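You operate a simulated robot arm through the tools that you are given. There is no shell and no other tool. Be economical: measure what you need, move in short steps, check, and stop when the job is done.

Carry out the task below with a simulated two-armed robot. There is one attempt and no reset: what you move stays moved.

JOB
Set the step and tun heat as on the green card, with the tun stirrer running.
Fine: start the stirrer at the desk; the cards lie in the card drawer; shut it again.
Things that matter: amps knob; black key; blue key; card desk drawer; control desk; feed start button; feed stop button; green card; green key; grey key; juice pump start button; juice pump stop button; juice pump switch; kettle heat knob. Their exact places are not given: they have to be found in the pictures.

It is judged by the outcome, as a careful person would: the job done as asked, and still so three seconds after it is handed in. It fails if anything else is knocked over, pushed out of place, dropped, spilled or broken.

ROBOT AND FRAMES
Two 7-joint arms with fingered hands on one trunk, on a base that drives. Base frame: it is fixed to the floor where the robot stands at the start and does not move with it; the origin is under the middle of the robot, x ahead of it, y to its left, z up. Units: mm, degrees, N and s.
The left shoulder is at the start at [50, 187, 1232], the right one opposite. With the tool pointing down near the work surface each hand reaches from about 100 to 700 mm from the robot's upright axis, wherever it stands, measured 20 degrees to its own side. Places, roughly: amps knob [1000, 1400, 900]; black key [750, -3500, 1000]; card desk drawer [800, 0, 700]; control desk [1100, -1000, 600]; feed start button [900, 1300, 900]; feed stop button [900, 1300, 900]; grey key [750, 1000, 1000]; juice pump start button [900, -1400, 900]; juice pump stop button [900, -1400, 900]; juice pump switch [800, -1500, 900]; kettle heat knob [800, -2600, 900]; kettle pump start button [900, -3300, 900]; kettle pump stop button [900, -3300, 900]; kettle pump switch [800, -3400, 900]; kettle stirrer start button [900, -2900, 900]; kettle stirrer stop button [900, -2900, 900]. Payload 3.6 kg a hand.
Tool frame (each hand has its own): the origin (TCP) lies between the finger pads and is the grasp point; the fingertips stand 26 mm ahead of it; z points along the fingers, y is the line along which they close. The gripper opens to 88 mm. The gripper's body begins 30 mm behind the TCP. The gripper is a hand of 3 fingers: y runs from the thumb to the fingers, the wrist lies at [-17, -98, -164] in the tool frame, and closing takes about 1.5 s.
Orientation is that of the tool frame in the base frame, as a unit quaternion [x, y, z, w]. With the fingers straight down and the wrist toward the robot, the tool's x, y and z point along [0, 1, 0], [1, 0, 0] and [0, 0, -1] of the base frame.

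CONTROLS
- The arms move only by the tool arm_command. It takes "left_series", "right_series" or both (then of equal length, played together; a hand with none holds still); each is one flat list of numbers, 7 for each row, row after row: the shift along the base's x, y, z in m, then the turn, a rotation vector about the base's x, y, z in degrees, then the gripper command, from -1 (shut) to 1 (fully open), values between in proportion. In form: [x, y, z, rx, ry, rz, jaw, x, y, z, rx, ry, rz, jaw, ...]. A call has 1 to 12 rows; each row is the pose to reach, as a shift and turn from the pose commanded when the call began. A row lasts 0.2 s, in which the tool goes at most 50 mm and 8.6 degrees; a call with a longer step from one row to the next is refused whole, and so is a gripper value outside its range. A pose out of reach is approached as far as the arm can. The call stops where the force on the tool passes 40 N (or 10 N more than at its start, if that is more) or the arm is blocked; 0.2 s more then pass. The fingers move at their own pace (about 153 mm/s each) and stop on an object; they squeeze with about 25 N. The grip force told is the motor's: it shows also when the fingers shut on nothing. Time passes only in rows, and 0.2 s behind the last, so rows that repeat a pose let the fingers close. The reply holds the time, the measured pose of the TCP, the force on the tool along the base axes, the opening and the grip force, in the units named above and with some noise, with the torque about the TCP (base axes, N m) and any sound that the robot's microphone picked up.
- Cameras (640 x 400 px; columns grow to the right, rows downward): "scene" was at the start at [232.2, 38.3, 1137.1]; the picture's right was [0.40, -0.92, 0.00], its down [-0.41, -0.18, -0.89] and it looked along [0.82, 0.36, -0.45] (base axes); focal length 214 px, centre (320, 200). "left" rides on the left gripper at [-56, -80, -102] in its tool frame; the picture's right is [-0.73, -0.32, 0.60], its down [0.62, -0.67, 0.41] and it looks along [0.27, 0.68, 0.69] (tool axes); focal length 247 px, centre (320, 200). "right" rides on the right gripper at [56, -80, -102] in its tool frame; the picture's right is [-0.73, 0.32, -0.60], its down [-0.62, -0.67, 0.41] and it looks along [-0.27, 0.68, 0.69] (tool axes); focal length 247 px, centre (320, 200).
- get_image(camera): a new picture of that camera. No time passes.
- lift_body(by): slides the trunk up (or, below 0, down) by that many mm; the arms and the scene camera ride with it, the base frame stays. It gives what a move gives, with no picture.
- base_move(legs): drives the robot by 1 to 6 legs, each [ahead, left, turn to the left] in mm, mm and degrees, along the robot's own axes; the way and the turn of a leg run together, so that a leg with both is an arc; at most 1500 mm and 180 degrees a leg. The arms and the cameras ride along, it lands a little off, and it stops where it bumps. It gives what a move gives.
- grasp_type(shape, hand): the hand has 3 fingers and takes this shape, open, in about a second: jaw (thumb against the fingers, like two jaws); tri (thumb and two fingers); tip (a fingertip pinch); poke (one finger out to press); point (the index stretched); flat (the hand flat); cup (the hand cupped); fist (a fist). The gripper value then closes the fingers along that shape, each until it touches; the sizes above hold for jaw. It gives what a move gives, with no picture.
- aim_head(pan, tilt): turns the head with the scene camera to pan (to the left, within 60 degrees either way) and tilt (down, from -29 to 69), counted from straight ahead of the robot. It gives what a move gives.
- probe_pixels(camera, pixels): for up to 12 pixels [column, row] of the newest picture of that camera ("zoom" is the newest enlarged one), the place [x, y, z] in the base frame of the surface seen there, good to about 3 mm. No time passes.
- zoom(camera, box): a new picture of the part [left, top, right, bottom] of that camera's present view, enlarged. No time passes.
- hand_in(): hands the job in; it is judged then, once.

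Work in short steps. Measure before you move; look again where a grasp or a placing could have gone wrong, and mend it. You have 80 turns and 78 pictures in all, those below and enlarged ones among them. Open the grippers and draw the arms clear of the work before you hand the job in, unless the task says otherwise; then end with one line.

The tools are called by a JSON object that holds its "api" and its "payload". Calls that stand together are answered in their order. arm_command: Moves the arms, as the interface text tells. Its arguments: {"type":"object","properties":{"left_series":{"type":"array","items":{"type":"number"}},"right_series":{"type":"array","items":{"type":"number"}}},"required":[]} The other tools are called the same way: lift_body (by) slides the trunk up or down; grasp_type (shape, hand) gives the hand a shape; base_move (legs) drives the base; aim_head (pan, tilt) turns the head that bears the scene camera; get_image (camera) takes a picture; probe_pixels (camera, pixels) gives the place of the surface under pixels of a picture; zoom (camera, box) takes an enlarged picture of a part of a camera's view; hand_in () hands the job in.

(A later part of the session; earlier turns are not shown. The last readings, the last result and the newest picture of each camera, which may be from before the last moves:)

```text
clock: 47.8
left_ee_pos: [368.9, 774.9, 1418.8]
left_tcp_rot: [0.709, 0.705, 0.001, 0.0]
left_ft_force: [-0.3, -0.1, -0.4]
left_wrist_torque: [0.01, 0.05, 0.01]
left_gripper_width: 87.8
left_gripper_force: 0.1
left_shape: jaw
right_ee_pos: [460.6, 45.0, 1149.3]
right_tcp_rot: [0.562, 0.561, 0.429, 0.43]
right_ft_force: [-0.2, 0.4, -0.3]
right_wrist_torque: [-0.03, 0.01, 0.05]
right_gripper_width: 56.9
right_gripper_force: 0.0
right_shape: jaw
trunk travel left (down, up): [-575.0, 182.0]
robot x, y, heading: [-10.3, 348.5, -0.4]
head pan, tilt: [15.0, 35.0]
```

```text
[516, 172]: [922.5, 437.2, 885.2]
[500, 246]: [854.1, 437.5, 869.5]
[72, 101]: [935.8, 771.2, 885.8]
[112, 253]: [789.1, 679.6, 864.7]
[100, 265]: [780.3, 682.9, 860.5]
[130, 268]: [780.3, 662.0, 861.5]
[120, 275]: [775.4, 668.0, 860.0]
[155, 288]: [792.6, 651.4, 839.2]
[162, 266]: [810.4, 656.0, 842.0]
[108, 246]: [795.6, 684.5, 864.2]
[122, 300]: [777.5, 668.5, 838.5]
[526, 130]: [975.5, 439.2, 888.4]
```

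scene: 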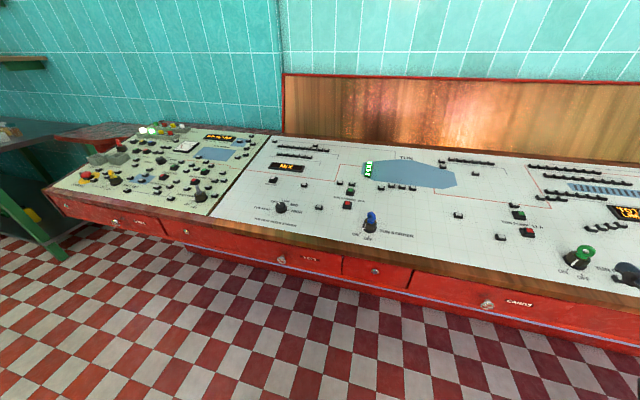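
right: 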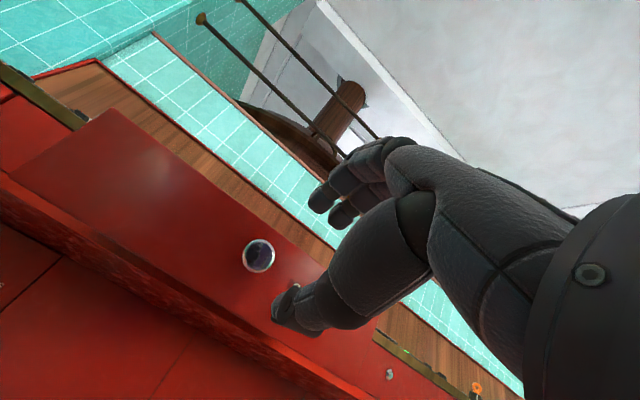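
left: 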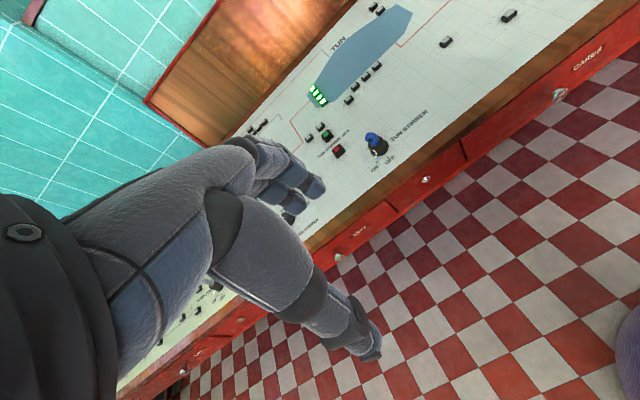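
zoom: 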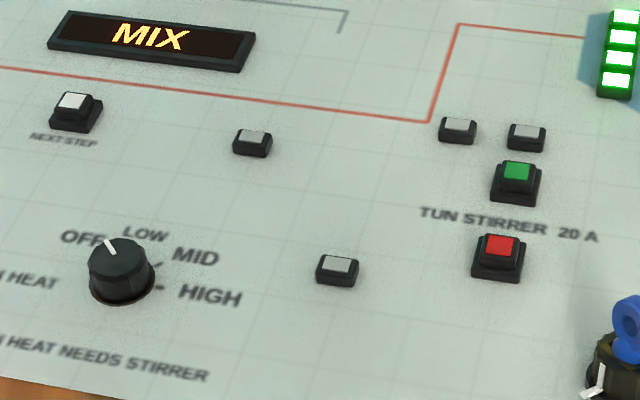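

Green start at [922,437,885], NEXT STEP at [936,771,886], heat knob at about [788,670]. I fold the right hand to point down and up out of the way, set the left hand to poke, and drive 280 mm ahead.

{"api": "arm_command", "payload": {"right_series": [0, 0, 0.02, 0, 8.3, 0, 0.3, 0, 0, 0.04, 0, 16.6, 0, 0.3, 0, 0, 0.06, 0, 25, 0, 0.3, 0, 0, 0.08, 0, 33.3, 0, 0.3, 0, 0, 0.1, 0, 41.6, 0, 0.3, 0, 0, 0.12, 0, 50, 0, 0.3, 0, 0, 0.14, 0, 58.3, 0, 0.3, 0, 0, 0.16, 0, 66.6, 0, 0.3, 0, 0, 0.18, 0, 75, 0, 0.3]}}

{"api": "grasp_type", "payload": {"hand": "left", "shape": "poke"}}

{"api": "base_move", "payload": {"legs": [[280, -50, 0]]}}

{"api": "get_image", "payload": {"camera": "left"}}

{"api": "get_image", "payload": {"camera": "scene"}}

```text
clock: 49.8
left_ee_pos: [369.5, 776.1, 1419.0]
left_tcp_rot: [0.709, 0.706, 0.0, 0.001]
left_ft_force: [0.0, -0.2, 0.6]
left_wrist_torque: [0.01, 0.02, -0.03]
left_gripper_width: 87.6
left_gripper_force: 0.0
left_shape: jaw
right_ee_pos: [461.8, 46.3, 1328.5]
right_tcp_rot: [0.706, 0.708, -0.005, 0.0]
right_ft_force: [0.7, -0.7, 0.5]
right_wrist_torque: [0.02, -0.01, 0.02]
right_gripper_width: 57.0
right_gripper_force: 0.2
right_shape: jaw
trunk travel left (down, up): [-575.0, 182.0]
robot x, y, heading: [-8.7, 348.4, -0.2]
head pan, tilt: [15.0, 35.0]
```

```text
clock: 50.7
left_ee_pos: [369.1, 776.1, 1418.6]
left_tcp_rot: [0.709, 0.705, 0.0, 0.0]
left_ft_force: [0.2, 0.0, 0.1]
left_wrist_torque: [0.05, 0.0, -0.02]
left_gripper_width: 0.1
left_gripper_force: 0.2
left_shape: poke
right_ee_pos: [460.4, 46.0, 1328.7]
right_tcp_rot: [0.707, 0.707, -0.002, 0.002]
right_ft_force: [-0.6, 0.0, -0.1]
right_wrist_torque: [0.01, 0.0, 0.01]
right_gripper_width: 57.2
right_gripper_force: 0.0
right_shape: jaw
trunk travel left (down, up): [-575.0, 182.0]
robot x, y, heading: [-9.0, 348.2, -0.3]
head pan, tilt: [15.0, 35.0]
```

```text
clock: 52.7
left_ee_pos: [645.2, 727.5, 1420.1]
left_tcp_rot: [0.707, 0.707, 0.0, 0.0]
left_ft_force: [0.4, 0.3, 0.4]
left_wrist_torque: [-0.02, -0.03, 0.03]
left_gripper_width: 0.0
left_gripper_force: 0.1
left_shape: poke
right_ee_pos: [740.9, -0.5, 1328.4]
right_tcp_rot: [0.706, 0.708, -0.002, 0.001]
right_ft_force: [1.2, 0.3, 0.5]
right_wrist_torque: [-0.01, 0.03, -0.03]
right_gripper_width: 57.1
right_gripper_force: 0.1
right_shape: jaw
trunk travel left (down, up): [-575.0, 182.0]
robot x, y, heading: [266.1, 297.2, 0.0]
head pan, tilt: [15.0, 35.0]
```

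```text
47 pictures are left
```

left: 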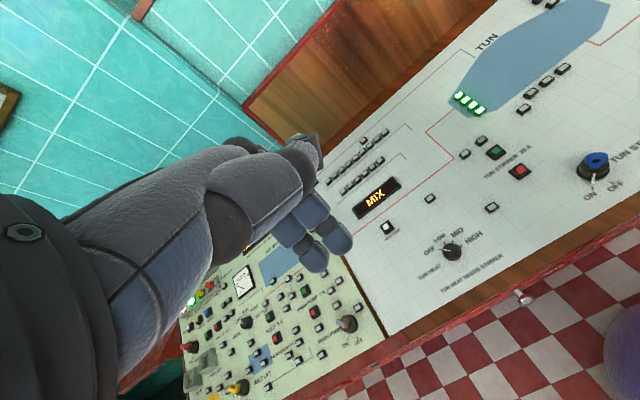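

```text
46 pictures are left
```

scene: 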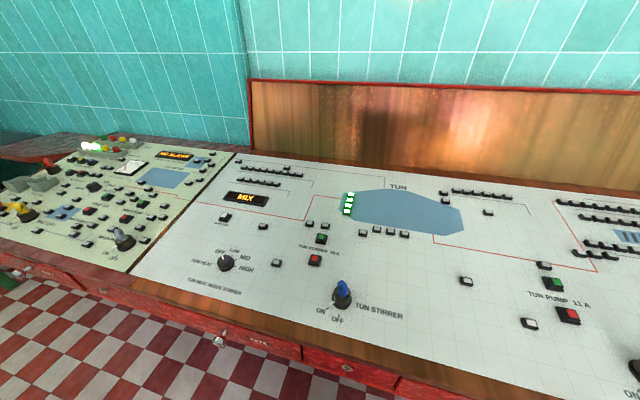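

I probe the visible fingertips in the left picture and the targets in the new scene picture.

{"api": "probe_pixels", "payload": {"camera": "left", "pixels": [[348, 238], [318, 262], [300, 230], [312, 148], [490, 206], [451, 252], [388, 228]]}}

{"api": "zoom", "payload": {"camera": "left", "box": [240, 120, 400, 290]}}

{"api": "zoom", "payload": {"camera": "scene", "box": [180, 210, 300, 300]}}

{"api": "probe_pixels", "payload": {"camera": "scene", "pixels": [[320, 237], [225, 216], [315, 258], [310, 222], [326, 224]]}}

```text
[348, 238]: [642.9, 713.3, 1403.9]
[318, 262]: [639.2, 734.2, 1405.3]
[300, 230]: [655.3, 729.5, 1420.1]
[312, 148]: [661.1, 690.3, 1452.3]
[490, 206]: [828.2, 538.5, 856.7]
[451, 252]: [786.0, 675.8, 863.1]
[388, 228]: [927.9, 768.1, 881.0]
```

```text
2.35 times, centred on (320, 205) of left
```

zoom: 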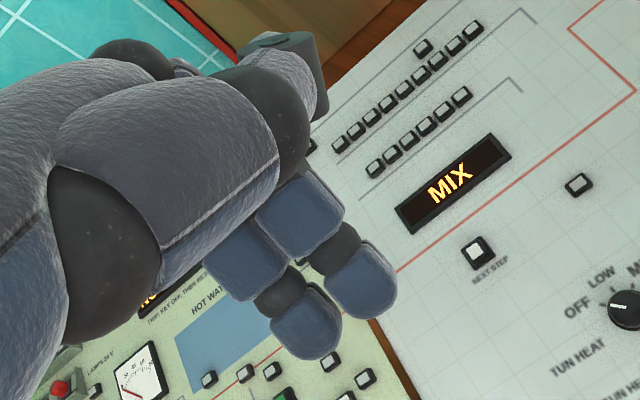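

```text
4.44 times, centred on (240, 255) of scene
```

zoom: 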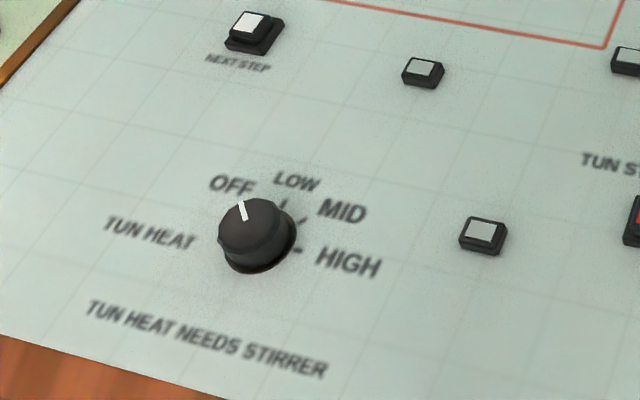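

```text
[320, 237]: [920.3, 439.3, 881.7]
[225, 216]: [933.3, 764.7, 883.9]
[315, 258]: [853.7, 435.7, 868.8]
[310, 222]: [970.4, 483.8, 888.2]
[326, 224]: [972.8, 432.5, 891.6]
```

The poke shape shows two tips near the TCP line. I lower the trunk 200 mm and bring the left hand above the green button at safe height to view it from the head camera.

{"api": "lift_body", "payload": {"by": -200}}

{"api": "arm_command", "payload": {"left_series": [0.025, -0.03, -0.02, 0, 0, 0, 1, 0.05, -0.06, -0.04, 0, 0, 0, 1, 0.075, -0.09, -0.06, 0, 0, 0, 1, 0.1, -0.12, -0.08, 0, 0, 0, 1, 0.125, -0.15, -0.1, 0, 0, 0, 1, 0.15, -0.18, -0.12, 0, 0, 0, 1, 0.175, -0.21, -0.14, 0, 0, 0, 1, 0.2, -0.24, -0.16, 0, 0, 0, 1, 0.225, -0.265, -0.18, 0, 0, 0, 1, 0.25, -0.28, -0.21, 0, 0, 0, 1, 0.27, -0.288, -0.23, 0, 0, 0, 1]}}

{"api": "get_image", "payload": {"camera": "scene"}}

{"api": "get_image", "payload": {"camera": "left"}}

```text
clock: 54.9
left_ee_pos: [643.8, 727.7, 1218.8]
left_tcp_rot: [0.708, 0.707, 0.0, 0.001]
left_ft_force: [0.7, -0.3, -1.3]
left_wrist_torque: [0.03, -0.02, 0.0]
left_gripper_width: 0.2
left_gripper_force: 0.2
left_shape: poke
right_ee_pos: [739.8, -1.1, 1128.4]
right_tcp_rot: [0.705, 0.709, -0.002, 0.002]
right_ft_force: [0.2, 0.0, 0.6]
right_wrist_torque: [0.06, 0.0, -0.01]
right_gripper_width: 56.9
right_gripper_force: 0.0
right_shape: jaw
trunk travel left (down, up): [-375.0, 382.0]
robot x, y, heading: [263.7, 303.2, 0.4]
head pan, tilt: [15.0, 35.0]
```

```text
clock: 57.3
left_ee_pos: [859.8, 493.8, 1026.3]
left_tcp_rot: [0.707, 0.707, 0.0, 0.0]
left_ft_force: [0.5, -0.3, -0.1]
left_wrist_torque: [0.02, -0.02, 0.0]
left_gripper_width: 0.0
left_gripper_force: 0.2
left_shape: poke
left hand out of reach, approached as far as the arm can: row 9, 10, 11
right_ee_pos: [739.9, -2.0, 1128.1]
right_tcp_rot: [0.705, 0.709, -0.002, 0.001]
right_ft_force: [0.2, 1.0, -0.4]
right_wrist_torque: [0.0, -0.01, -0.01]
right_gripper_width: 57.1
right_gripper_force: 0.1
right_shape: jaw
trunk travel left (down, up): [-375.0, 382.0]
robot x, y, heading: [266.6, 296.7, 0.1]
head pan, tilt: [15.0, 35.0]
```

```text
43 pictures are left
```

scene: 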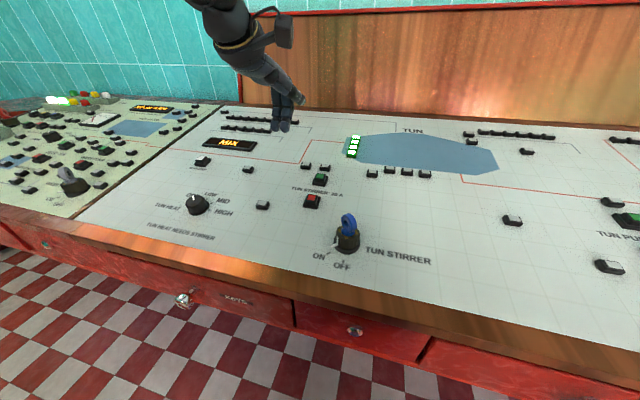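

```text
42 pictures are left
```

left: 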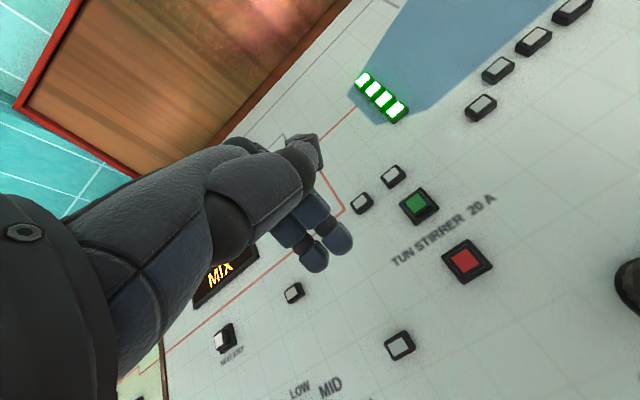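

The hand ran short of reach, so I drive 110 mm closer and lower the trunk 100 mm, then check the left hand.

{"api": "base_move", "payload": {"legs": [[110, 0, 0]]}}

{"api": "lift_body", "payload": {"by": -70}}

{"api": "get_image", "payload": {"camera": "scene"}}

```text
clock: 58.5
left_ee_pos: [972.2, 496.2, 1023.9]
left_tcp_rot: [0.706, 0.708, 0.0, -0.001]
left_ft_force: [0.2, 0.5, 0.1]
left_wrist_torque: [0.0, 0.04, 0.0]
left_gripper_width: 0.3
left_gripper_force: 0.1
left_shape: poke
right_ee_pos: [852.8, -0.6, 1127.8]
right_tcp_rot: [0.705, 0.709, -0.003, 0.001]
right_ft_force: [0.8, 0.3, 0.2]
right_wrist_torque: [0.01, 0.02, 0.01]
right_gripper_width: 56.8
right_gripper_force: 0.1
right_shape: jaw
trunk travel left (down, up): [-375.0, 382.0]
robot x, y, heading: [379.7, 298.9, 0.6]
head pan, tilt: [15.0, 35.0]
```

```text
clock: 59.5
left_ee_pos: [969.8, 496.1, 958.2]
left_tcp_rot: [0.705, 0.709, 0.001, 0.0]
left_ft_force: [-0.4, -0.5, 0.5]
left_wrist_torque: [0.01, -0.02, -0.01]
left_gripper_width: 0.1
left_gripper_force: 0.0
left_shape: poke
right_ee_pos: [851.2, -0.8, 1058.9]
right_tcp_rot: [0.704, 0.71, -0.002, 0.002]
right_ft_force: [0.1, 0.4, 0.6]
right_wrist_torque: [0.02, -0.05, 0.01]
right_gripper_width: 57.0
right_gripper_force: 0.1
right_shape: jaw
trunk travel left (down, up): [-305.0, 452.0]
robot x, y, heading: [378.6, 299.5, 0.4]
head pan, tilt: [15.0, 35.0]
```

```text
41 pictures are left
```

scene: 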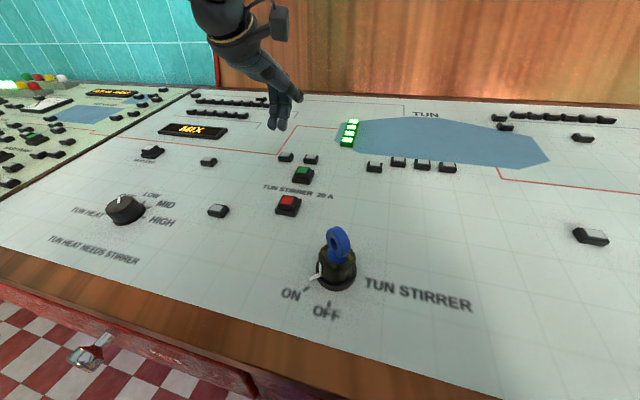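

I zoom on the left hand to see which finger leads.

{"api": "zoom", "payload": {"camera": "scene", "box": [200, 40, 340, 190]}}

{"api": "probe_pixels", "payload": {"camera": "scene", "pixels": [[282, 126], [272, 125], [301, 97], [283, 115], [302, 172], [287, 199]]}}

```text
2.67 times, centred on (270, 115) of scene
```

zoom: 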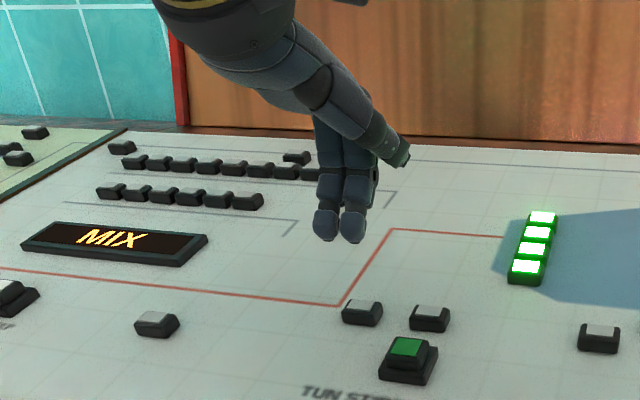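

```text
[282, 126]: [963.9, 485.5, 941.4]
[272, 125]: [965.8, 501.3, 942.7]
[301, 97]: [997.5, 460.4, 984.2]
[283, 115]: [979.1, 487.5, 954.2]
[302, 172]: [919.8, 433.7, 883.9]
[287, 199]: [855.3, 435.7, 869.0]
```

Two fingertips lead, about 20 mm below the TCP, with the thumb clear. I move above the green button and press in small steps, then retract.

{"api": "arm_command", "payload": {"left_series": [-0.024, -0.028, 0, 0, 0, 0, 1, -0.047, -0.057, 0, 0, 0, 0, 1, -0.047, -0.057, -0.025, 0, 0, 0, 1, -0.047, -0.057, -0.025, 0, 0, 0, 1]}}

{"api": "zoom", "payload": {"camera": "scene", "box": [240, 110, 380, 220]}}

{"api": "get_image", "payload": {"camera": "left"}}

```text
clock: 60.5
left_ee_pos: [918.1, 449.5, 938.1]
left_tcp_rot: [0.706, 0.708, 0.001, 0.0]
left_ft_force: [0.2, 0.6, -0.4]
left_wrist_torque: [0.0, 0.02, -0.02]
left_gripper_width: 0.0
left_gripper_force: 0.0
left_shape: poke
left hand out of reach, approached as far as the arm can: row 2, 3, 4
right_ee_pos: [851.2, -1.4, 1058.4]
right_tcp_rot: [0.704, 0.71, -0.003, 0.002]
right_ft_force: [0.6, 0.2, -0.5]
right_wrist_torque: [0.0, -0.02, -0.02]
right_gripper_width: 56.9
right_gripper_force: 0.0
right_shape: jaw
trunk travel left (down, up): [-305.0, 452.0]
robot x, y, heading: [376.7, 297.8, 0.1]
head pan, tilt: [15.0, 35.0]
```

```text
3.64 times, centred on (310, 165) of scene
```

zoom: 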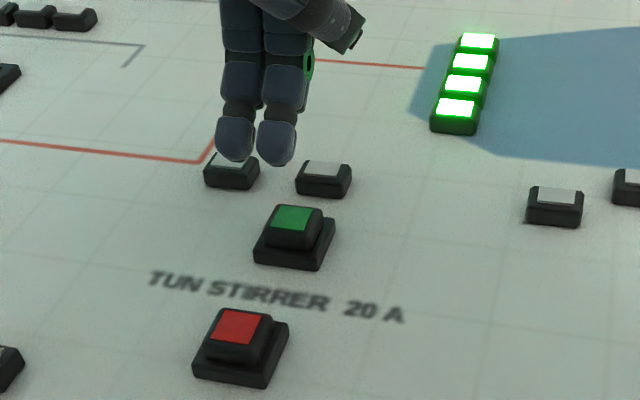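

```text
38 pictures are left
```

left: 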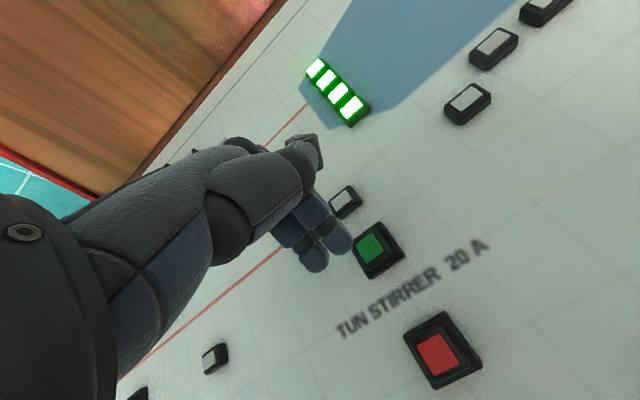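

The hand cannot come further inward; I raise a bit, shift the base 100 mm right, and realign.

{"api": "arm_command", "payload": {"left_series": [0, 0, 0.02, 0, 0, 0, 1, 0, 0.02, 0.03, 0, 0, 0, 1]}}

{"api": "base_move", "payload": {"legs": [[0, -100, 0]]}}

```text
clock: 61.1
left_ee_pos: [918.6, 470.9, 968.5]
left_tcp_rot: [0.707, 0.708, 0.0, 0.0]
left_ft_force: [0.2, -0.5, 0.3]
left_wrist_torque: [-0.02, 0.0, -0.03]
left_gripper_width: 0.0
left_gripper_force: 0.0
left_shape: poke
right_ee_pos: [850.9, 0.9, 1058.9]
right_tcp_rot: [0.705, 0.71, -0.003, 0.001]
right_ft_force: [-0.4, 0.2, 0.5]
right_wrist_torque: [0.03, 0.01, 0.01]
right_gripper_width: 57.0
right_gripper_force: 0.1
right_shape: jaw
trunk travel left (down, up): [-305.0, 452.0]
robot x, y, heading: [377.2, 301.0, 0.1]
head pan, tilt: [15.0, 35.0]
```

```text
clock: 62.3
left_ee_pos: [919.3, 369.5, 967.7]
left_tcp_rot: [0.706, 0.708, 0.001, -0.001]
left_ft_force: [0.8, 0.0, -0.1]
left_wrist_torque: [0.06, 0.02, 0.0]
left_gripper_width: 0.3
left_gripper_force: 0.1
left_shape: poke
right_ee_pos: [850.9, -101.6, 1059.0]
right_tcp_rot: [0.705, 0.709, -0.002, 0.0]
right_ft_force: [0.1, 0.1, -0.5]
right_wrist_torque: [0.03, -0.01, 0.01]
right_gripper_width: 57.0
right_gripper_force: 0.0
right_shape: jaw
trunk travel left (down, up): [-305.0, 452.0]
robot x, y, heading: [375.4, 199.0, 0.1]
head pan, tilt: [15.0, 35.0]
```

Now shift +70 mm in y over the button and lower to a hover, then verify.

{"api": "arm_command", "payload": {"left_series": [0.003, 0.035, 0, 0, 0, 0, 1, 0.005, 0.071, 0, 0, 0, 0, 1, 0.005, 0.071, -0.03, 0, 0, 0, 1, 0.005, 0.071, -0.03, 0, 0, 0, 1]}}

{"api": "get_image", "payload": {"camera": "scene"}}

{"api": "zoom", "payload": {"camera": "scene", "box": [190, 80, 350, 200]}}

```text
clock: 63.3
left_ee_pos: [924.0, 441.1, 937.7]
left_tcp_rot: [0.706, 0.708, 0.001, 0.001]
left_ft_force: [-0.1, 0.9, -0.4]
left_wrist_torque: [-0.03, 0.02, -0.02]
left_gripper_width: 0.0
left_gripper_force: 0.0
left_shape: poke
right_ee_pos: [850.3, -99.6, 1057.9]
right_tcp_rot: [0.705, 0.709, -0.002, 0.001]
right_ft_force: [0.0, 0.0, -0.3]
right_wrist_torque: [-0.02, 0.02, 0.03]
right_gripper_width: 56.9
right_gripper_force: 0.1
right_shape: jaw
trunk travel left (down, up): [-305.0, 452.0]
robot x, y, heading: [376.4, 198.6, 0.1]
head pan, tilt: [15.0, 35.0]
```

```text
37 pictures are left
```

scene: 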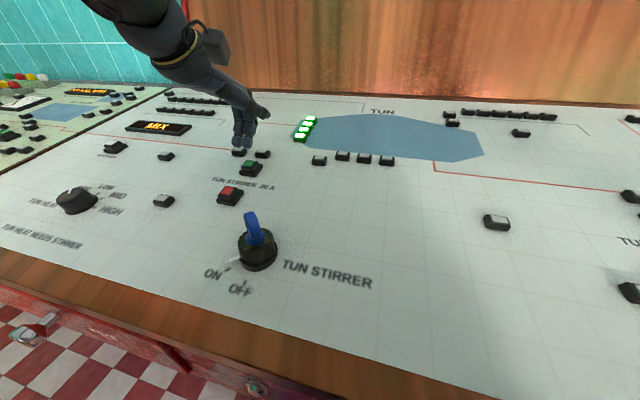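

```text
3.33 times, centred on (270, 140) of scene
```

zoom: 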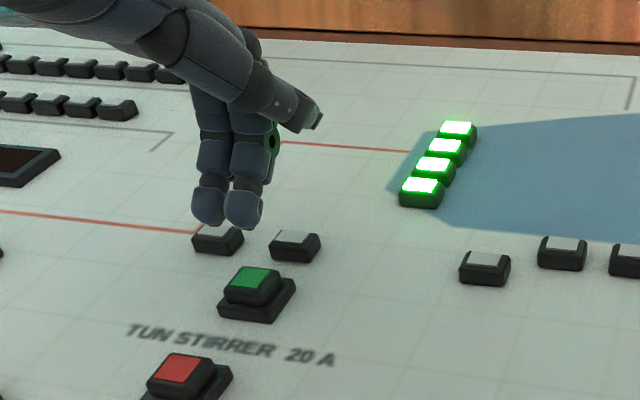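

{"api": "probe_pixels", "payload": {"camera": "zoom", "pixels": [[206, 215], [243, 218], [205, 200], [245, 203], [252, 277], [267, 272], [240, 277]]}}

```text
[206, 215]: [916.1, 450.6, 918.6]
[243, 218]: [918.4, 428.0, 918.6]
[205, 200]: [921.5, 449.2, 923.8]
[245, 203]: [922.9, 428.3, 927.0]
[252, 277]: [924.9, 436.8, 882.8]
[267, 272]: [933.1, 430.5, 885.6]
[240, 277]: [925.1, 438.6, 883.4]
```

Tips at y 428/450 straddle the button centre [926,435]. I press straight down in small steps with a small correction.

{"api": "arm_command", "payload": {"left_series": [0.003, -0.003, -0.012, 0, 0, 0, 1, 0.003, -0.003, -0.022, 0, 0, 0, 1, 0.003, -0.003, -0.028, 0, 0, 0, 1, 0.003, -0.003, -0.032, 0, 0, 0, 1, 0.003, -0.003, -0.036, 0, 0, 0, 1, 0.003, -0.003, -0.04, 0, 0, 0, 1]}}

{"api": "zoom", "payload": {"camera": "scene", "box": [190, 80, 350, 200]}}

```text
clock: 64.7
left_ee_pos: [929.1, 437.6, 902.9]
left_tcp_rot: [0.707, 0.707, 0.003, 0.004]
left_ft_force: [2.5, 4.9, 25.5]
left_wrist_torque: [0.1, -0.05, 0.06]
left_gripper_width: 0.1
left_gripper_force: 0.0
left_shape: poke
right_ee_pos: [848.9, -100.3, 1059.8]
right_tcp_rot: [0.705, 0.71, -0.001, 0.003]
right_ft_force: [-0.3, -0.3, 0.2]
right_wrist_torque: [0.03, 0.0, -0.02]
right_gripper_width: 57.0
right_gripper_force: 0.0
right_shape: jaw
trunk travel left (down, up): [-305.0, 452.0]
robot x, y, heading: [377.7, 203.3, 0.2]
head pan, tilt: [15.0, 35.0]
heard: click
```

```text
3.33 times, centred on (270, 140) of scene
```

zoom: 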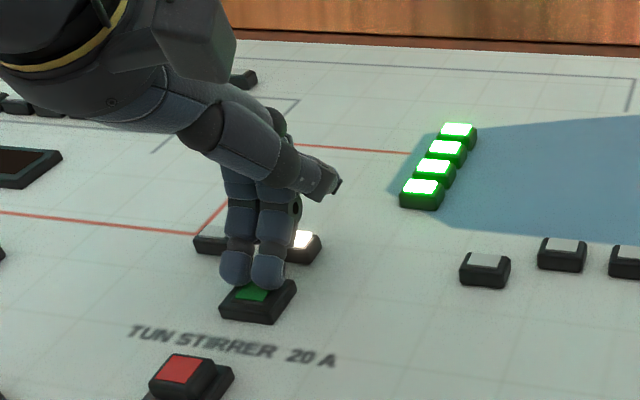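

Click heard and a lamp by the button lit. I retract upward, then drive left 330 mm toward NEXT STEP.

{"api": "arm_command", "payload": {"left_series": [0, 0, 0.03, 0, 0, 0, 1, 0, 0, 0.07, 0, 0, 0, 1]}}

{"api": "base_move", "payload": {"legs": [[0, 330, 0]]}}

{"api": "aim_head", "payload": {"pan": 8, "tilt": 40}}

{"api": "get_image", "payload": {"camera": "scene"}}

```text
clock: 65.3
left_ee_pos: [926.0, 437.5, 967.3]
left_tcp_rot: [0.707, 0.707, -0.001, -0.001]
left_ft_force: [0.6, 0.0, 0.5]
left_wrist_torque: [-0.04, -0.01, 0.01]
left_gripper_width: 0.0
left_gripper_force: 0.0
left_shape: poke
right_ee_pos: [850.9, -100.4, 1059.3]
right_tcp_rot: [0.705, 0.709, -0.002, 0.002]
right_ft_force: [-0.6, -0.7, 0.7]
right_wrist_torque: [-0.01, -0.01, 0.02]
right_gripper_width: 57.0
right_gripper_force: 0.1
right_shape: jaw
trunk travel left (down, up): [-305.0, 452.0]
robot x, y, heading: [376.2, 198.6, 0.2]
head pan, tilt: [15.0, 35.0]
```

```text
clock: 67.5
left_ee_pos: [927.3, 767.6, 967.8]
left_tcp_rot: [0.708, 0.707, 0.0, 0.0]
left_ft_force: [-0.1, 0.3, 0.0]
left_wrist_torque: [-0.01, 0.04, -0.02]
left_gripper_width: 0.0
left_gripper_force: 0.0
left_shape: poke
right_ee_pos: [850.8, 229.1, 1060.2]
right_tcp_rot: [0.706, 0.708, -0.003, 0.002]
right_ft_force: [0.5, 0.1, -0.4]
right_wrist_torque: [-0.03, -0.01, -0.01]
right_gripper_width: 57.1
right_gripper_force: 0.2
right_shape: jaw
trunk travel left (down, up): [-305.0, 452.0]
robot x, y, heading: [379.0, 529.7, 0.1]
head pan, tilt: [15.0, 35.0]
```

```text
clock: 68.1
left_ee_pos: [928.5, 766.8, 967.8]
left_tcp_rot: [0.708, 0.706, 0.0, 0.0]
left_ft_force: [-0.1, 0.2, -0.3]
left_wrist_torque: [-0.03, 0.0, -0.04]
left_gripper_width: 0.0
left_gripper_force: 0.2
left_shape: poke
right_ee_pos: [850.2, 229.2, 1058.1]
right_tcp_rot: [0.706, 0.708, -0.003, 0.001]
right_ft_force: [0.0, 0.5, 0.8]
right_wrist_torque: [0.0, 0.02, 0.01]
right_gripper_width: 57.0
right_gripper_force: 0.1
right_shape: jaw
trunk travel left (down, up): [-305.0, 452.0]
robot x, y, heading: [379.3, 532.6, -0.3]
head pan, tilt: [8.0, 40.0]
```

```text
34 pictures are left
```

scene: 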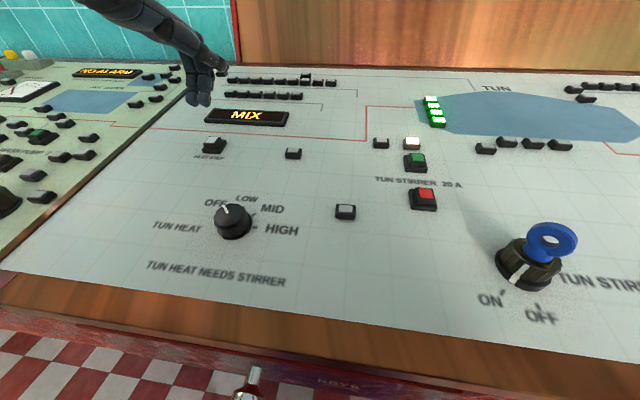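

The stirrer lamp at (412,141) is lit. I measure NEXT STEP at (214,140) and the tips.

{"api": "zoom", "payload": {"camera": "scene", "box": [150, 50, 310, 170]}}

{"api": "probe_pixels", "payload": {"camera": "scene", "pixels": [[214, 141], [210, 140], [219, 142], [207, 102], [191, 100], [213, 137]]}}

```text
3.33 times, centred on (230, 110) of scene
```

zoom: 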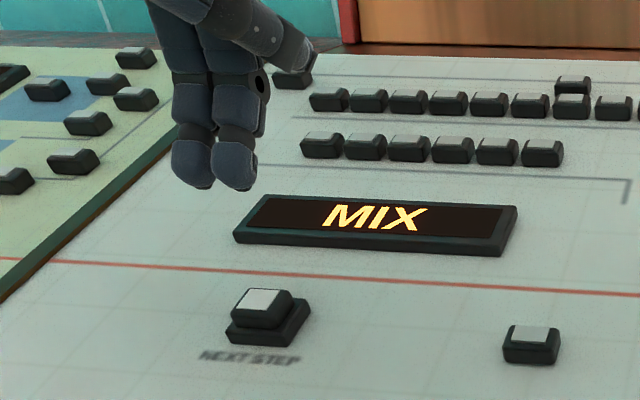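

```text
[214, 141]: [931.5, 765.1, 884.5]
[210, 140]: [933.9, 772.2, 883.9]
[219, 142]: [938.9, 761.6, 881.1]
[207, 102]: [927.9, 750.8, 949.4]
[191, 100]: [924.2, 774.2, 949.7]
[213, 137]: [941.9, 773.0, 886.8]
```

Button centre about [938,768]. I press once, matching the earlier press depth, and check the display.

{"api": "arm_command", "payload": {"left_series": [0.012, 0.003, -0.03, 0, 0, 0, 1, 0.012, 0.003, -0.05, 0, 0, 0, 1, 0.012, 0.003, -0.058, 0, 0, 0, 1, 0.012, 0.003, -0.063, 0, 0, 0, 1, 0.012, 0.003, -0.067, 0, 0, 0, 1, 0.012, 0.003, -0.05, 0, 0, 0, 1, 0.012, 0.003, -0.03, 0, 0, 0, 1]}}

{"api": "zoom", "payload": {"camera": "scene", "box": [150, 50, 310, 170]}}

```text
clock: 69.7
left_ee_pos: [940.0, 769.2, 937.9]
left_tcp_rot: [0.707, 0.707, -0.001, -0.001]
left_ft_force: [0.2, 0.4, 0.3]
left_wrist_torque: [0.0, 0.02, 0.0]
left_gripper_width: 0.0
left_gripper_force: 0.2
left_shape: poke
right_ee_pos: [850.0, 228.9, 1059.6]
right_tcp_rot: [0.707, 0.708, -0.003, 0.001]
right_ft_force: [0.1, 0.2, 0.0]
right_wrist_torque: [-0.01, -0.02, 0.0]
right_gripper_width: 56.9
right_gripper_force: 0.0
right_shape: jaw
trunk travel left (down, up): [-305.0, 452.0]
robot x, y, heading: [382.3, 529.9, -0.1]
head pan, tilt: [8.0, 40.0]
heard: click
```

```text
3.33 times, centred on (230, 110) of scene
```

zoom: 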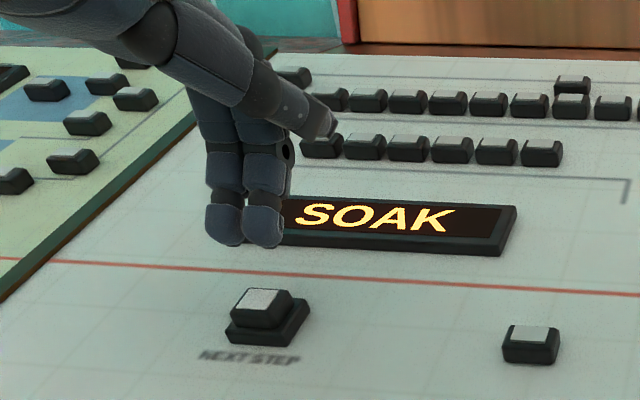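

Display reads SOAK. I raise the left hand clear, return it to jaw, and zoom on the heat knob.

{"api": "arm_command", "payload": {"left_series": [-0.02, 0, 0.04, 0, 0, 0, 1, -0.06, 0, 0.07, 0, 0, 0, 1]}}

{"api": "grasp_type", "payload": {"hand": "left", "shape": "jaw"}}

{"api": "zoom", "payload": {"camera": "scene", "box": [180, 180, 308, 260]}}

{"api": "probe_pixels", "payload": {"camera": "zoom", "pixels": [[210, 130], [240, 125], [262, 118], [218, 112], [228, 150], [260, 180], [375, 175], [365, 232], [305, 180], [330, 100], [300, 215], [375, 237]]}}

```text
clock: 70.3
left_ee_pos: [879.1, 769.6, 1008.7]
left_tcp_rot: [0.708, 0.706, -0.001, 0.0]
left_ft_force: [-0.6, -0.1, 0.3]
left_wrist_torque: [-0.02, -0.01, -0.03]
left_gripper_width: 0.0
left_gripper_force: 0.0
left_shape: poke
right_ee_pos: [849.8, 228.6, 1060.1]
right_tcp_rot: [0.707, 0.707, -0.002, 0.002]
right_ft_force: [0.3, 0.5, 0.3]
right_wrist_torque: [-0.02, -0.01, 0.0]
right_gripper_width: 57.0
right_gripper_force: 0.0
right_shape: jaw
trunk travel left (down, up): [-305.0, 452.0]
robot x, y, heading: [379.0, 530.4, -0.2]
head pan, tilt: [8.0, 40.0]
```

```text
clock: 71.2
left_ee_pos: [882.6, 770.0, 1009.5]
left_tcp_rot: [0.708, 0.706, 0.0, 0.0]
left_ft_force: [0.4, -0.1, -0.1]
left_wrist_torque: [0.0, -0.01, 0.02]
left_gripper_width: 87.7
left_gripper_force: 0.0
left_shape: jaw
right_ee_pos: [850.0, 229.3, 1058.6]
right_tcp_rot: [0.706, 0.708, -0.003, 0.001]
right_ft_force: [-0.4, -0.7, -1.2]
right_wrist_torque: [-0.02, 0.03, -0.01]
right_gripper_width: 56.9
right_gripper_force: 0.0
right_shape: jaw
trunk travel left (down, up): [-305.0, 452.0]
robot x, y, heading: [376.0, 532.5, -0.1]
head pan, tilt: [8.0, 40.0]
```

```text
5.00 times, centred on (244, 220) of scene
```

zoom: 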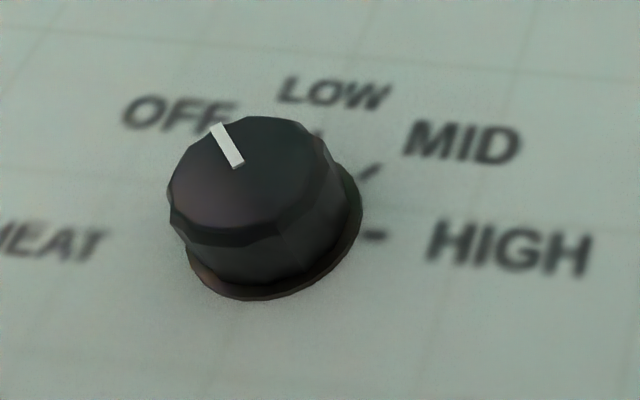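

```text
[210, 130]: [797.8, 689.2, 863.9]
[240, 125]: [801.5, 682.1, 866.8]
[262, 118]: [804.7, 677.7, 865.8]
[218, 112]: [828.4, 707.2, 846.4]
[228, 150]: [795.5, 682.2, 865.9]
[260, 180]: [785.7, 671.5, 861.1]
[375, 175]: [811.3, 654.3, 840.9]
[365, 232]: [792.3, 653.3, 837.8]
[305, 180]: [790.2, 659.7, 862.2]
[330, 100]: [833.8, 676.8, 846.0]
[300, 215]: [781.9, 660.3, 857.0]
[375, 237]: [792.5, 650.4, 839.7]
```

Ticks are about 45° apart: OFF +45°, HIGH −90°, so the knob needs −135° about the panel normal. I shift the base 100 mm right, bring the left hand above the knob tilted 11° to the panel normal, and test the wrist range.

{"api": "base_move", "payload": {"legs": [[0, -100, 0]]}}

{"api": "arm_command", "payload": {"left_series": [-0.035, 0, -0.02, 0, -4, 0, 0.6, -0.07, 0.002, -0.04, 0, -8, 0, 0.6, -0.095, 0.004, -0.07, 0, -11, 0, 0.6, -0.095, 0.004, -0.085, 0, -11, 0, 0.6]}}

{"api": "get_image", "payload": {"camera": "left"}}

{"api": "get_image", "payload": {"camera": "scene"}}

```text
clock: 72.4
left_ee_pos: [880.5, 668.1, 1009.1]
left_tcp_rot: [0.709, 0.706, 0.001, 0.0]
left_ft_force: [-0.1, -0.1, 0.3]
left_wrist_torque: [-0.01, -0.01, 0.03]
left_gripper_width: 87.7
left_gripper_force: 0.0
left_shape: jaw
right_ee_pos: [850.0, 127.6, 1057.9]
right_tcp_rot: [0.707, 0.707, -0.001, 0.0]
right_ft_force: [-0.2, 0.4, 0.6]
right_wrist_torque: [0.04, -0.01, 0.03]
right_gripper_width: 57.1
right_gripper_force: 0.0
right_shape: jaw
trunk travel left (down, up): [-305.0, 452.0]
robot x, y, heading: [375.0, 429.8, -0.4]
head pan, tilt: [8.0, 40.0]
```

```text
clock: 73.4
left_ee_pos: [793.3, 674.8, 919.6]
left_tcp_rot: [0.704, 0.704, 0.068, 0.068]
left_ft_force: [-0.8, -0.7, -1.3]
left_wrist_torque: [-0.03, 0.01, -0.02]
left_gripper_width: 70.7
left_gripper_force: 0.0
left_shape: jaw
left hand out of reach, approached as far as the arm can: row 3, 4
right_ee_pos: [850.7, 129.6, 1060.1]
right_tcp_rot: [0.705, 0.709, -0.002, 0.002]
right_ft_force: [0.1, -0.6, 0.1]
right_wrist_torque: [-0.01, 0.01, -0.02]
right_gripper_width: 56.8
right_gripper_force: 0.1
right_shape: jaw
trunk travel left (down, up): [-305.0, 452.0]
robot x, y, heading: [374.3, 427.0, -0.1]
head pan, tilt: [8.0, 40.0]
```

```text
30 pictures are left
```

left: 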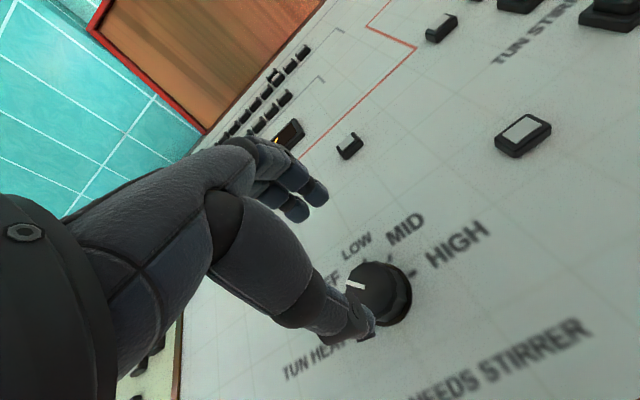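

```text
29 pictures are left
```

scene: 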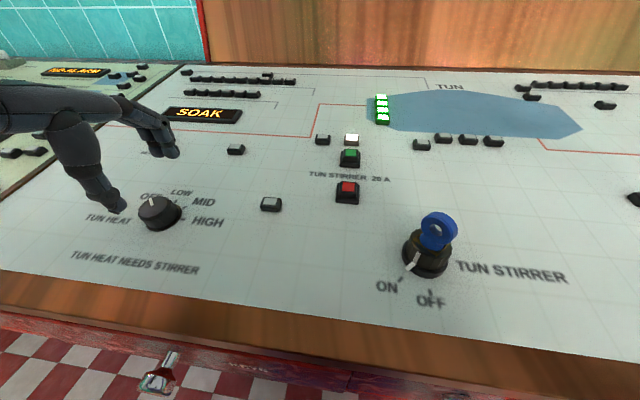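

The arm is too folded here, so I back the base 110 mm, bring the hand back over the knob, and test yaw −70° at hover height.

{"api": "base_move", "payload": {"legs": [[-110, 0, 0]]}}

{"api": "arm_command", "payload": {"left_series": [0.035, 0, 0, 0, 0, 0, 0.6, 0.07, 0, 0, 0, 0, 0, 0.6, 0.1, 0, 0, 0, 0, 0, 0.6]}}

{"api": "arm_command", "payload": {"left_series": [0, 0, 0, 1.5, 0, -7.9, 0.6, 0, 0, 0, 3, 0, -15.7, 0.6, 0, 0, 0, 4.5, 0, -23.6, 0.6, 0, 0, 0, 6, 0, -31.4, 0.6, 0, 0, 0, 7.5, 0, -39.3, 0.6, 0, 0, 0, 9, 0, -47, 0.6, 0, 0, 0, 10.5, 0, -54.8, 0.6, 0, 0, 0, 12, 0, -62.7, 0.6, 0, 0, 0, 13.3, 0, -69, 0.6]}}

{"api": "get_image", "payload": {"camera": "scene"}}

```text
clock: 74.6
left_ee_pos: [683.1, 674.4, 920.4]
left_tcp_rot: [0.705, 0.703, 0.068, 0.068]
left_ft_force: [0.3, 0.3, 0.7]
left_wrist_torque: [0.01, 0.0, 0.02]
left_gripper_width: 70.5
left_gripper_force: 0.1
left_shape: jaw
right_ee_pos: [737.7, 129.1, 1059.2]
right_tcp_rot: [0.706, 0.708, -0.002, 0.001]
right_ft_force: [-0.5, 0.2, -0.5]
right_wrist_torque: [0.0, -0.03, 0.03]
right_gripper_width: 56.9
right_gripper_force: 0.1
right_shape: jaw
trunk travel left (down, up): [-305.0, 452.0]
robot x, y, heading: [263.2, 431.0, 0.1]
head pan, tilt: [8.0, 40.0]
```

```text
clock: 75.4
left_ee_pos: [785.0, 674.2, 919.3]
left_tcp_rot: [0.705, 0.703, 0.067, 0.068]
left_ft_force: [1.3, 0.0, -0.8]
left_wrist_torque: [0.0, 0.0, -0.01]
left_gripper_width: 70.9
left_gripper_force: 0.1
left_shape: jaw
right_ee_pos: [740.1, 128.9, 1057.8]
right_tcp_rot: [0.706, 0.708, -0.002, 0.002]
right_ft_force: [-0.7, 0.7, 0.7]
right_wrist_torque: [-0.01, 0.01, -0.02]
right_gripper_width: 57.1
right_gripper_force: 0.1
right_shape: jaw
trunk travel left (down, up): [-305.0, 452.0]
robot x, y, heading: [269.2, 428.6, -0.4]
head pan, tilt: [8.0, 40.0]
```

```text
clock: 77.4
left_ee_pos: [783.7, 675.2, 920.6]
left_tcp_rot: [0.981, 0.169, 0.094, 0.017]
left_ft_force: [-0.8, 0.5, -0.4]
left_wrist_torque: [-0.01, 0.01, 0.0]
left_gripper_width: 70.8
left_gripper_force: 0.0
left_shape: jaw
right_ee_pos: [737.9, 128.8, 1058.4]
right_tcp_rot: [0.706, 0.708, -0.002, 0.001]
right_ft_force: [0.5, -0.1, -0.4]
right_wrist_torque: [0.0, 0.02, 0.01]
right_gripper_width: 56.8
right_gripper_force: 0.1
right_shape: jaw
trunk travel left (down, up): [-305.0, 452.0]
robot x, y, heading: [265.1, 431.5, -0.2]
head pan, tilt: [8.0, 40.0]
```

```text
28 pictures are left
```

scene: 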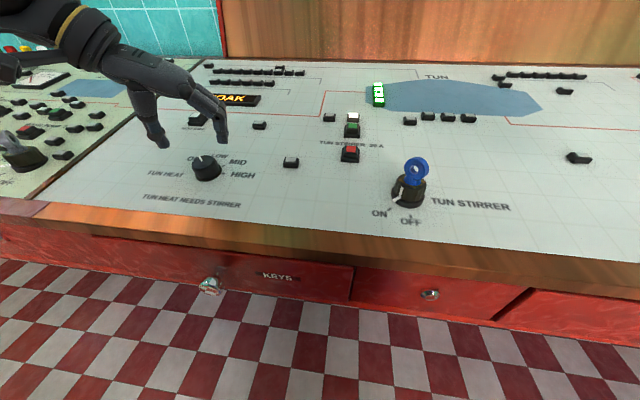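

Yaw −70° is reachable. I test swinging back to about +33°.

{"api": "arm_command", "payload": {"left_series": [0, 0, 0, -1.6, 0, 8.4, 0.6, 0, 0, 0, -3.2, 0, 16.8, 0.6, 0, 0, 0, -4.8, 0, 25.2, 0.6, 0, 0, 0, -6.4, 0, 33.6, 0.6, 0, 0, 0, -8, 0, 42, 0.6, 0, 0, 0, -9.6, 0, 50.4, 0.6, 0, 0, 0, -11.2, 0, 58.8, 0.6, 0, 0, 0, -12.8, 0, 67.2, 0.6, 0, 0, 0, -14.4, 0, 75.6, 0.6, 0, 0, 0, -16, 0, 84, 0.6, 0, 0, 0, -17.6, 0, 92.4, 0.6, 0, 0, 0, -19.2, 0, 100.8, 0.6]}}

{"api": "get_image", "payload": {"camera": "scene"}}

```text
clock: 80.0
left_ee_pos: [784.7, 674.5, 919.6]
left_tcp_rot: [0.479, 0.873, 0.047, 0.082]
left_ft_force: [1.1, 0.5, 0.0]
left_wrist_torque: [-0.02, 0.01, 0.0]
left_gripper_width: 70.7
left_gripper_force: 0.0
left_shape: jaw
right_ee_pos: [738.8, 129.1, 1059.4]
right_tcp_rot: [0.706, 0.708, -0.002, 0.002]
right_ft_force: [0.6, 0.4, -0.3]
right_wrist_torque: [0.01, -0.01, 0.02]
right_gripper_width: 57.1
right_gripper_force: 0.0
right_shape: jaw
trunk travel left (down, up): [-305.0, 452.0]
robot x, y, heading: [263.3, 429.9, -0.2]
head pan, tilt: [8.0, 40.0]
```

```text
27 pictures are left
```

scene: 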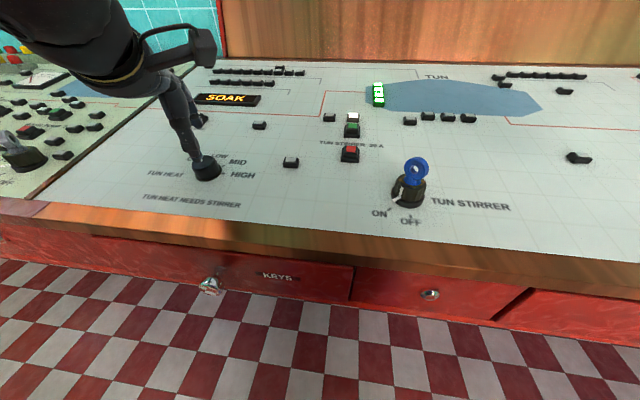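

Both ends reachable (yaw +31° to −70°). I descend over the knob at this yaw with the jaw open and close on it.

{"api": "arm_command", "payload": {"left_series": [0, 0, -0.02, 0, 0, 0, 0.6, 0, 0, -0.035, 0, 0, 0, 0.6, -0.001, 0, -0.046, 0, 0, 0, 0.6]}}

{"api": "zoom", "payload": {"camera": "scene", "box": [120, 90, 280, 220]}}

{"api": "get_image", "payload": {"camera": "left"}}

```text
clock: 80.8
left_ee_pos: [783.2, 675.2, 874.6]
left_tcp_rot: [0.482, 0.871, 0.046, 0.083]
left_ft_force: [-0.1, -0.3, -0.7]
left_wrist_torque: [-0.02, -0.05, 0.03]
left_gripper_width: 70.8
left_gripper_force: 0.2
left_shape: jaw
right_ee_pos: [740.0, 128.7, 1057.8]
right_tcp_rot: [0.706, 0.708, -0.003, 0.001]
right_ft_force: [-0.2, 0.5, 0.1]
right_wrist_torque: [-0.01, 0.0, -0.02]
right_gripper_width: 57.0
right_gripper_force: 0.0
right_shape: jaw
trunk travel left (down, up): [-305.0, 452.0]
robot x, y, heading: [265.7, 429.5, 0.1]
head pan, tilt: [8.0, 40.0]
```

```text
3.08 times, centred on (200, 155) of scene
```

zoom: 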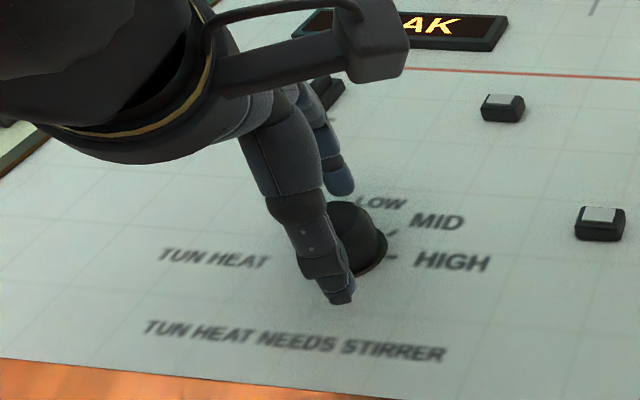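

```text
25 pictures are left
```

left: 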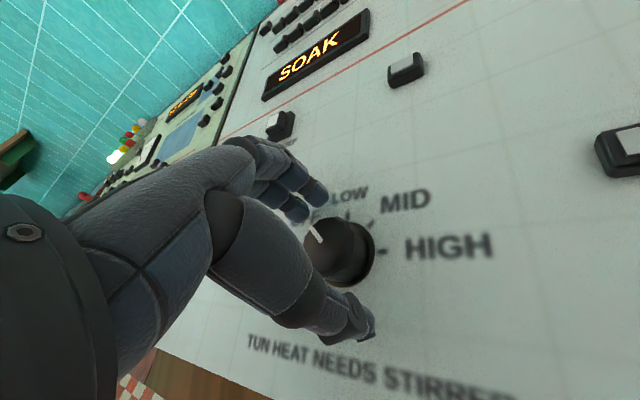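

I check the knob's centre from the left camera before closing.

{"api": "probe_pixels", "payload": {"camera": "left", "pixels": [[332, 245], [335, 222], [350, 262], [325, 268], [355, 245], [318, 243], [318, 228], [365, 250]]}}

```text
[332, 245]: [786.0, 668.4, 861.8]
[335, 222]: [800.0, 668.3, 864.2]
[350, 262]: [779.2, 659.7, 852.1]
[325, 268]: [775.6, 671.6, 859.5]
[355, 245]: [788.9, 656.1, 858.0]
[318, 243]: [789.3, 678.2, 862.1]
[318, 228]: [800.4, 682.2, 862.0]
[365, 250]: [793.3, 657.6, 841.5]
```

Knob centre about [786,672,862]. I correct by −3 mm in y, and close.

{"api": "arm_command", "payload": {"left_series": [0.001, -0.003, -0.002, 0, 0, 0, 0.3, 0.001, -0.003, -0.002, 0, 0, 0, -0.2, 0.001, -0.003, -0.002, 0, 0, 0, -0.6, 0.001, -0.003, -0.002, 0, 0, 0, -1, 0.001, -0.003, -0.002, 0, 0, 0, -1, 0.001, -0.003, -0.002, 0, 0, 0, -1]}}

{"api": "get_image", "payload": {"camera": "left"}}

```text
clock: 82.2
left_ee_pos: [784.5, 673.9, 874.6]
left_tcp_rot: [0.482, 0.871, 0.046, 0.082]
left_ft_force: [2.4, -1.2, -0.4]
left_wrist_torque: [0.03, -0.02, 0.04]
left_gripper_width: 26.3
left_gripper_force: 24.6
left_shape: jaw
left hand out of reach, approached as far as the arm can: row 1, 2, 3, 4, 5, 6
right_ee_pos: [739.5, 128.7, 1059.6]
right_tcp_rot: [0.706, 0.708, -0.003, 0.001]
right_ft_force: [0.3, -1.0, -0.2]
right_wrist_torque: [-0.01, -0.02, 0.0]
right_gripper_width: 56.8
right_gripper_force: 0.1
right_shape: jaw
trunk travel left (down, up): [-305.0, 452.0]
robot x, y, heading: [264.0, 430.8, 0.0]
head pan, tilt: [8.0, 40.0]
```

```text
24 pictures are left
```

left: 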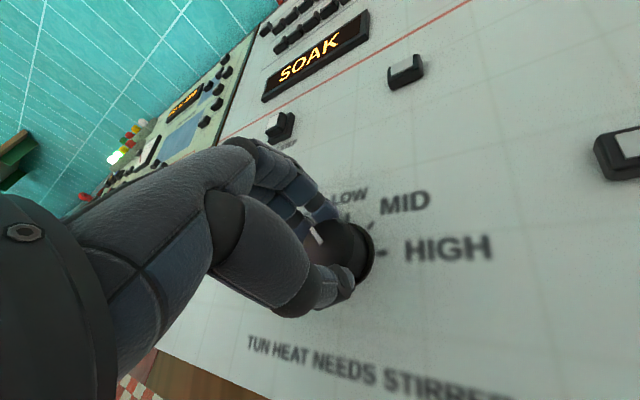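

Gripped at 26 mm. I turn −100° about the panel normal.

{"api": "arm_command", "payload": {"left_series": [0, 0, 0, 1.6, 0, -8.3, -1, 0, 0, 0, 3.2, 0, -16.6, -1, 0, 0, 0, 4.8, 0, -24.9, -1, 0, 0, 0, 6.4, 0, -33.2, -1, 0, 0, 0, 8, 0, -41.5, -1, 0, 0, 0, 9.6, 0, -49.8, -1, 0, 0, 0, 11.2, 0, -58.1, -1, 0, 0, 0, 12.8, 0, -66.4, -1, 0, 0, 0, 14.4, 0, -74.7, -1, 0, 0, 0, 16, 0, -83, -1, 0, 0, 0, 17.6, 0, -91.3, -1, 0, 0, 0, 19.2, 0, -99.6, -1]}}

{"api": "zoom", "payload": {"camera": "scene", "box": [120, 90, 280, 220]}}

```text
clock: 84.8
left_ee_pos: [784.5, 675.8, 874.8]
left_tcp_rot: [0.979, 0.179, 0.097, 0.016]
left_ft_force: [8.7, 6.6, 6.5]
left_wrist_torque: [0.11, -0.2, 0.01]
left_gripper_width: 26.3
left_gripper_force: 25.3
left_shape: jaw
right_ee_pos: [740.2, 129.0, 1058.1]
right_tcp_rot: [0.706, 0.708, -0.002, 0.002]
right_ft_force: [0.7, 0.0, -0.1]
right_wrist_torque: [-0.03, -0.01, -0.02]
right_gripper_width: 56.8
right_gripper_force: 0.2
right_shape: jaw
trunk travel left (down, up): [-305.0, 452.0]
robot x, y, heading: [269.2, 429.7, 0.0]
head pan, tilt: [8.0, 40.0]
```

```text
3.08 times, centred on (200, 155) of scene
```

zoom: 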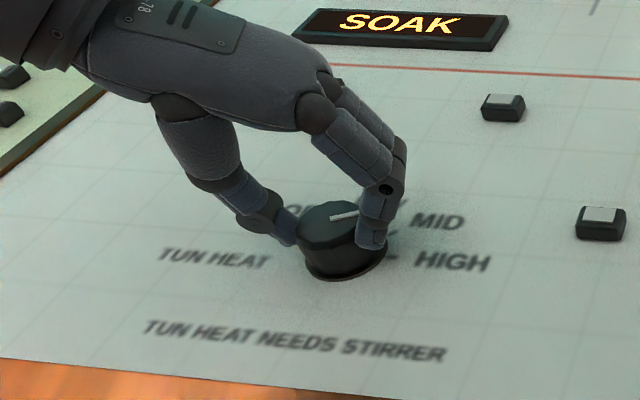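

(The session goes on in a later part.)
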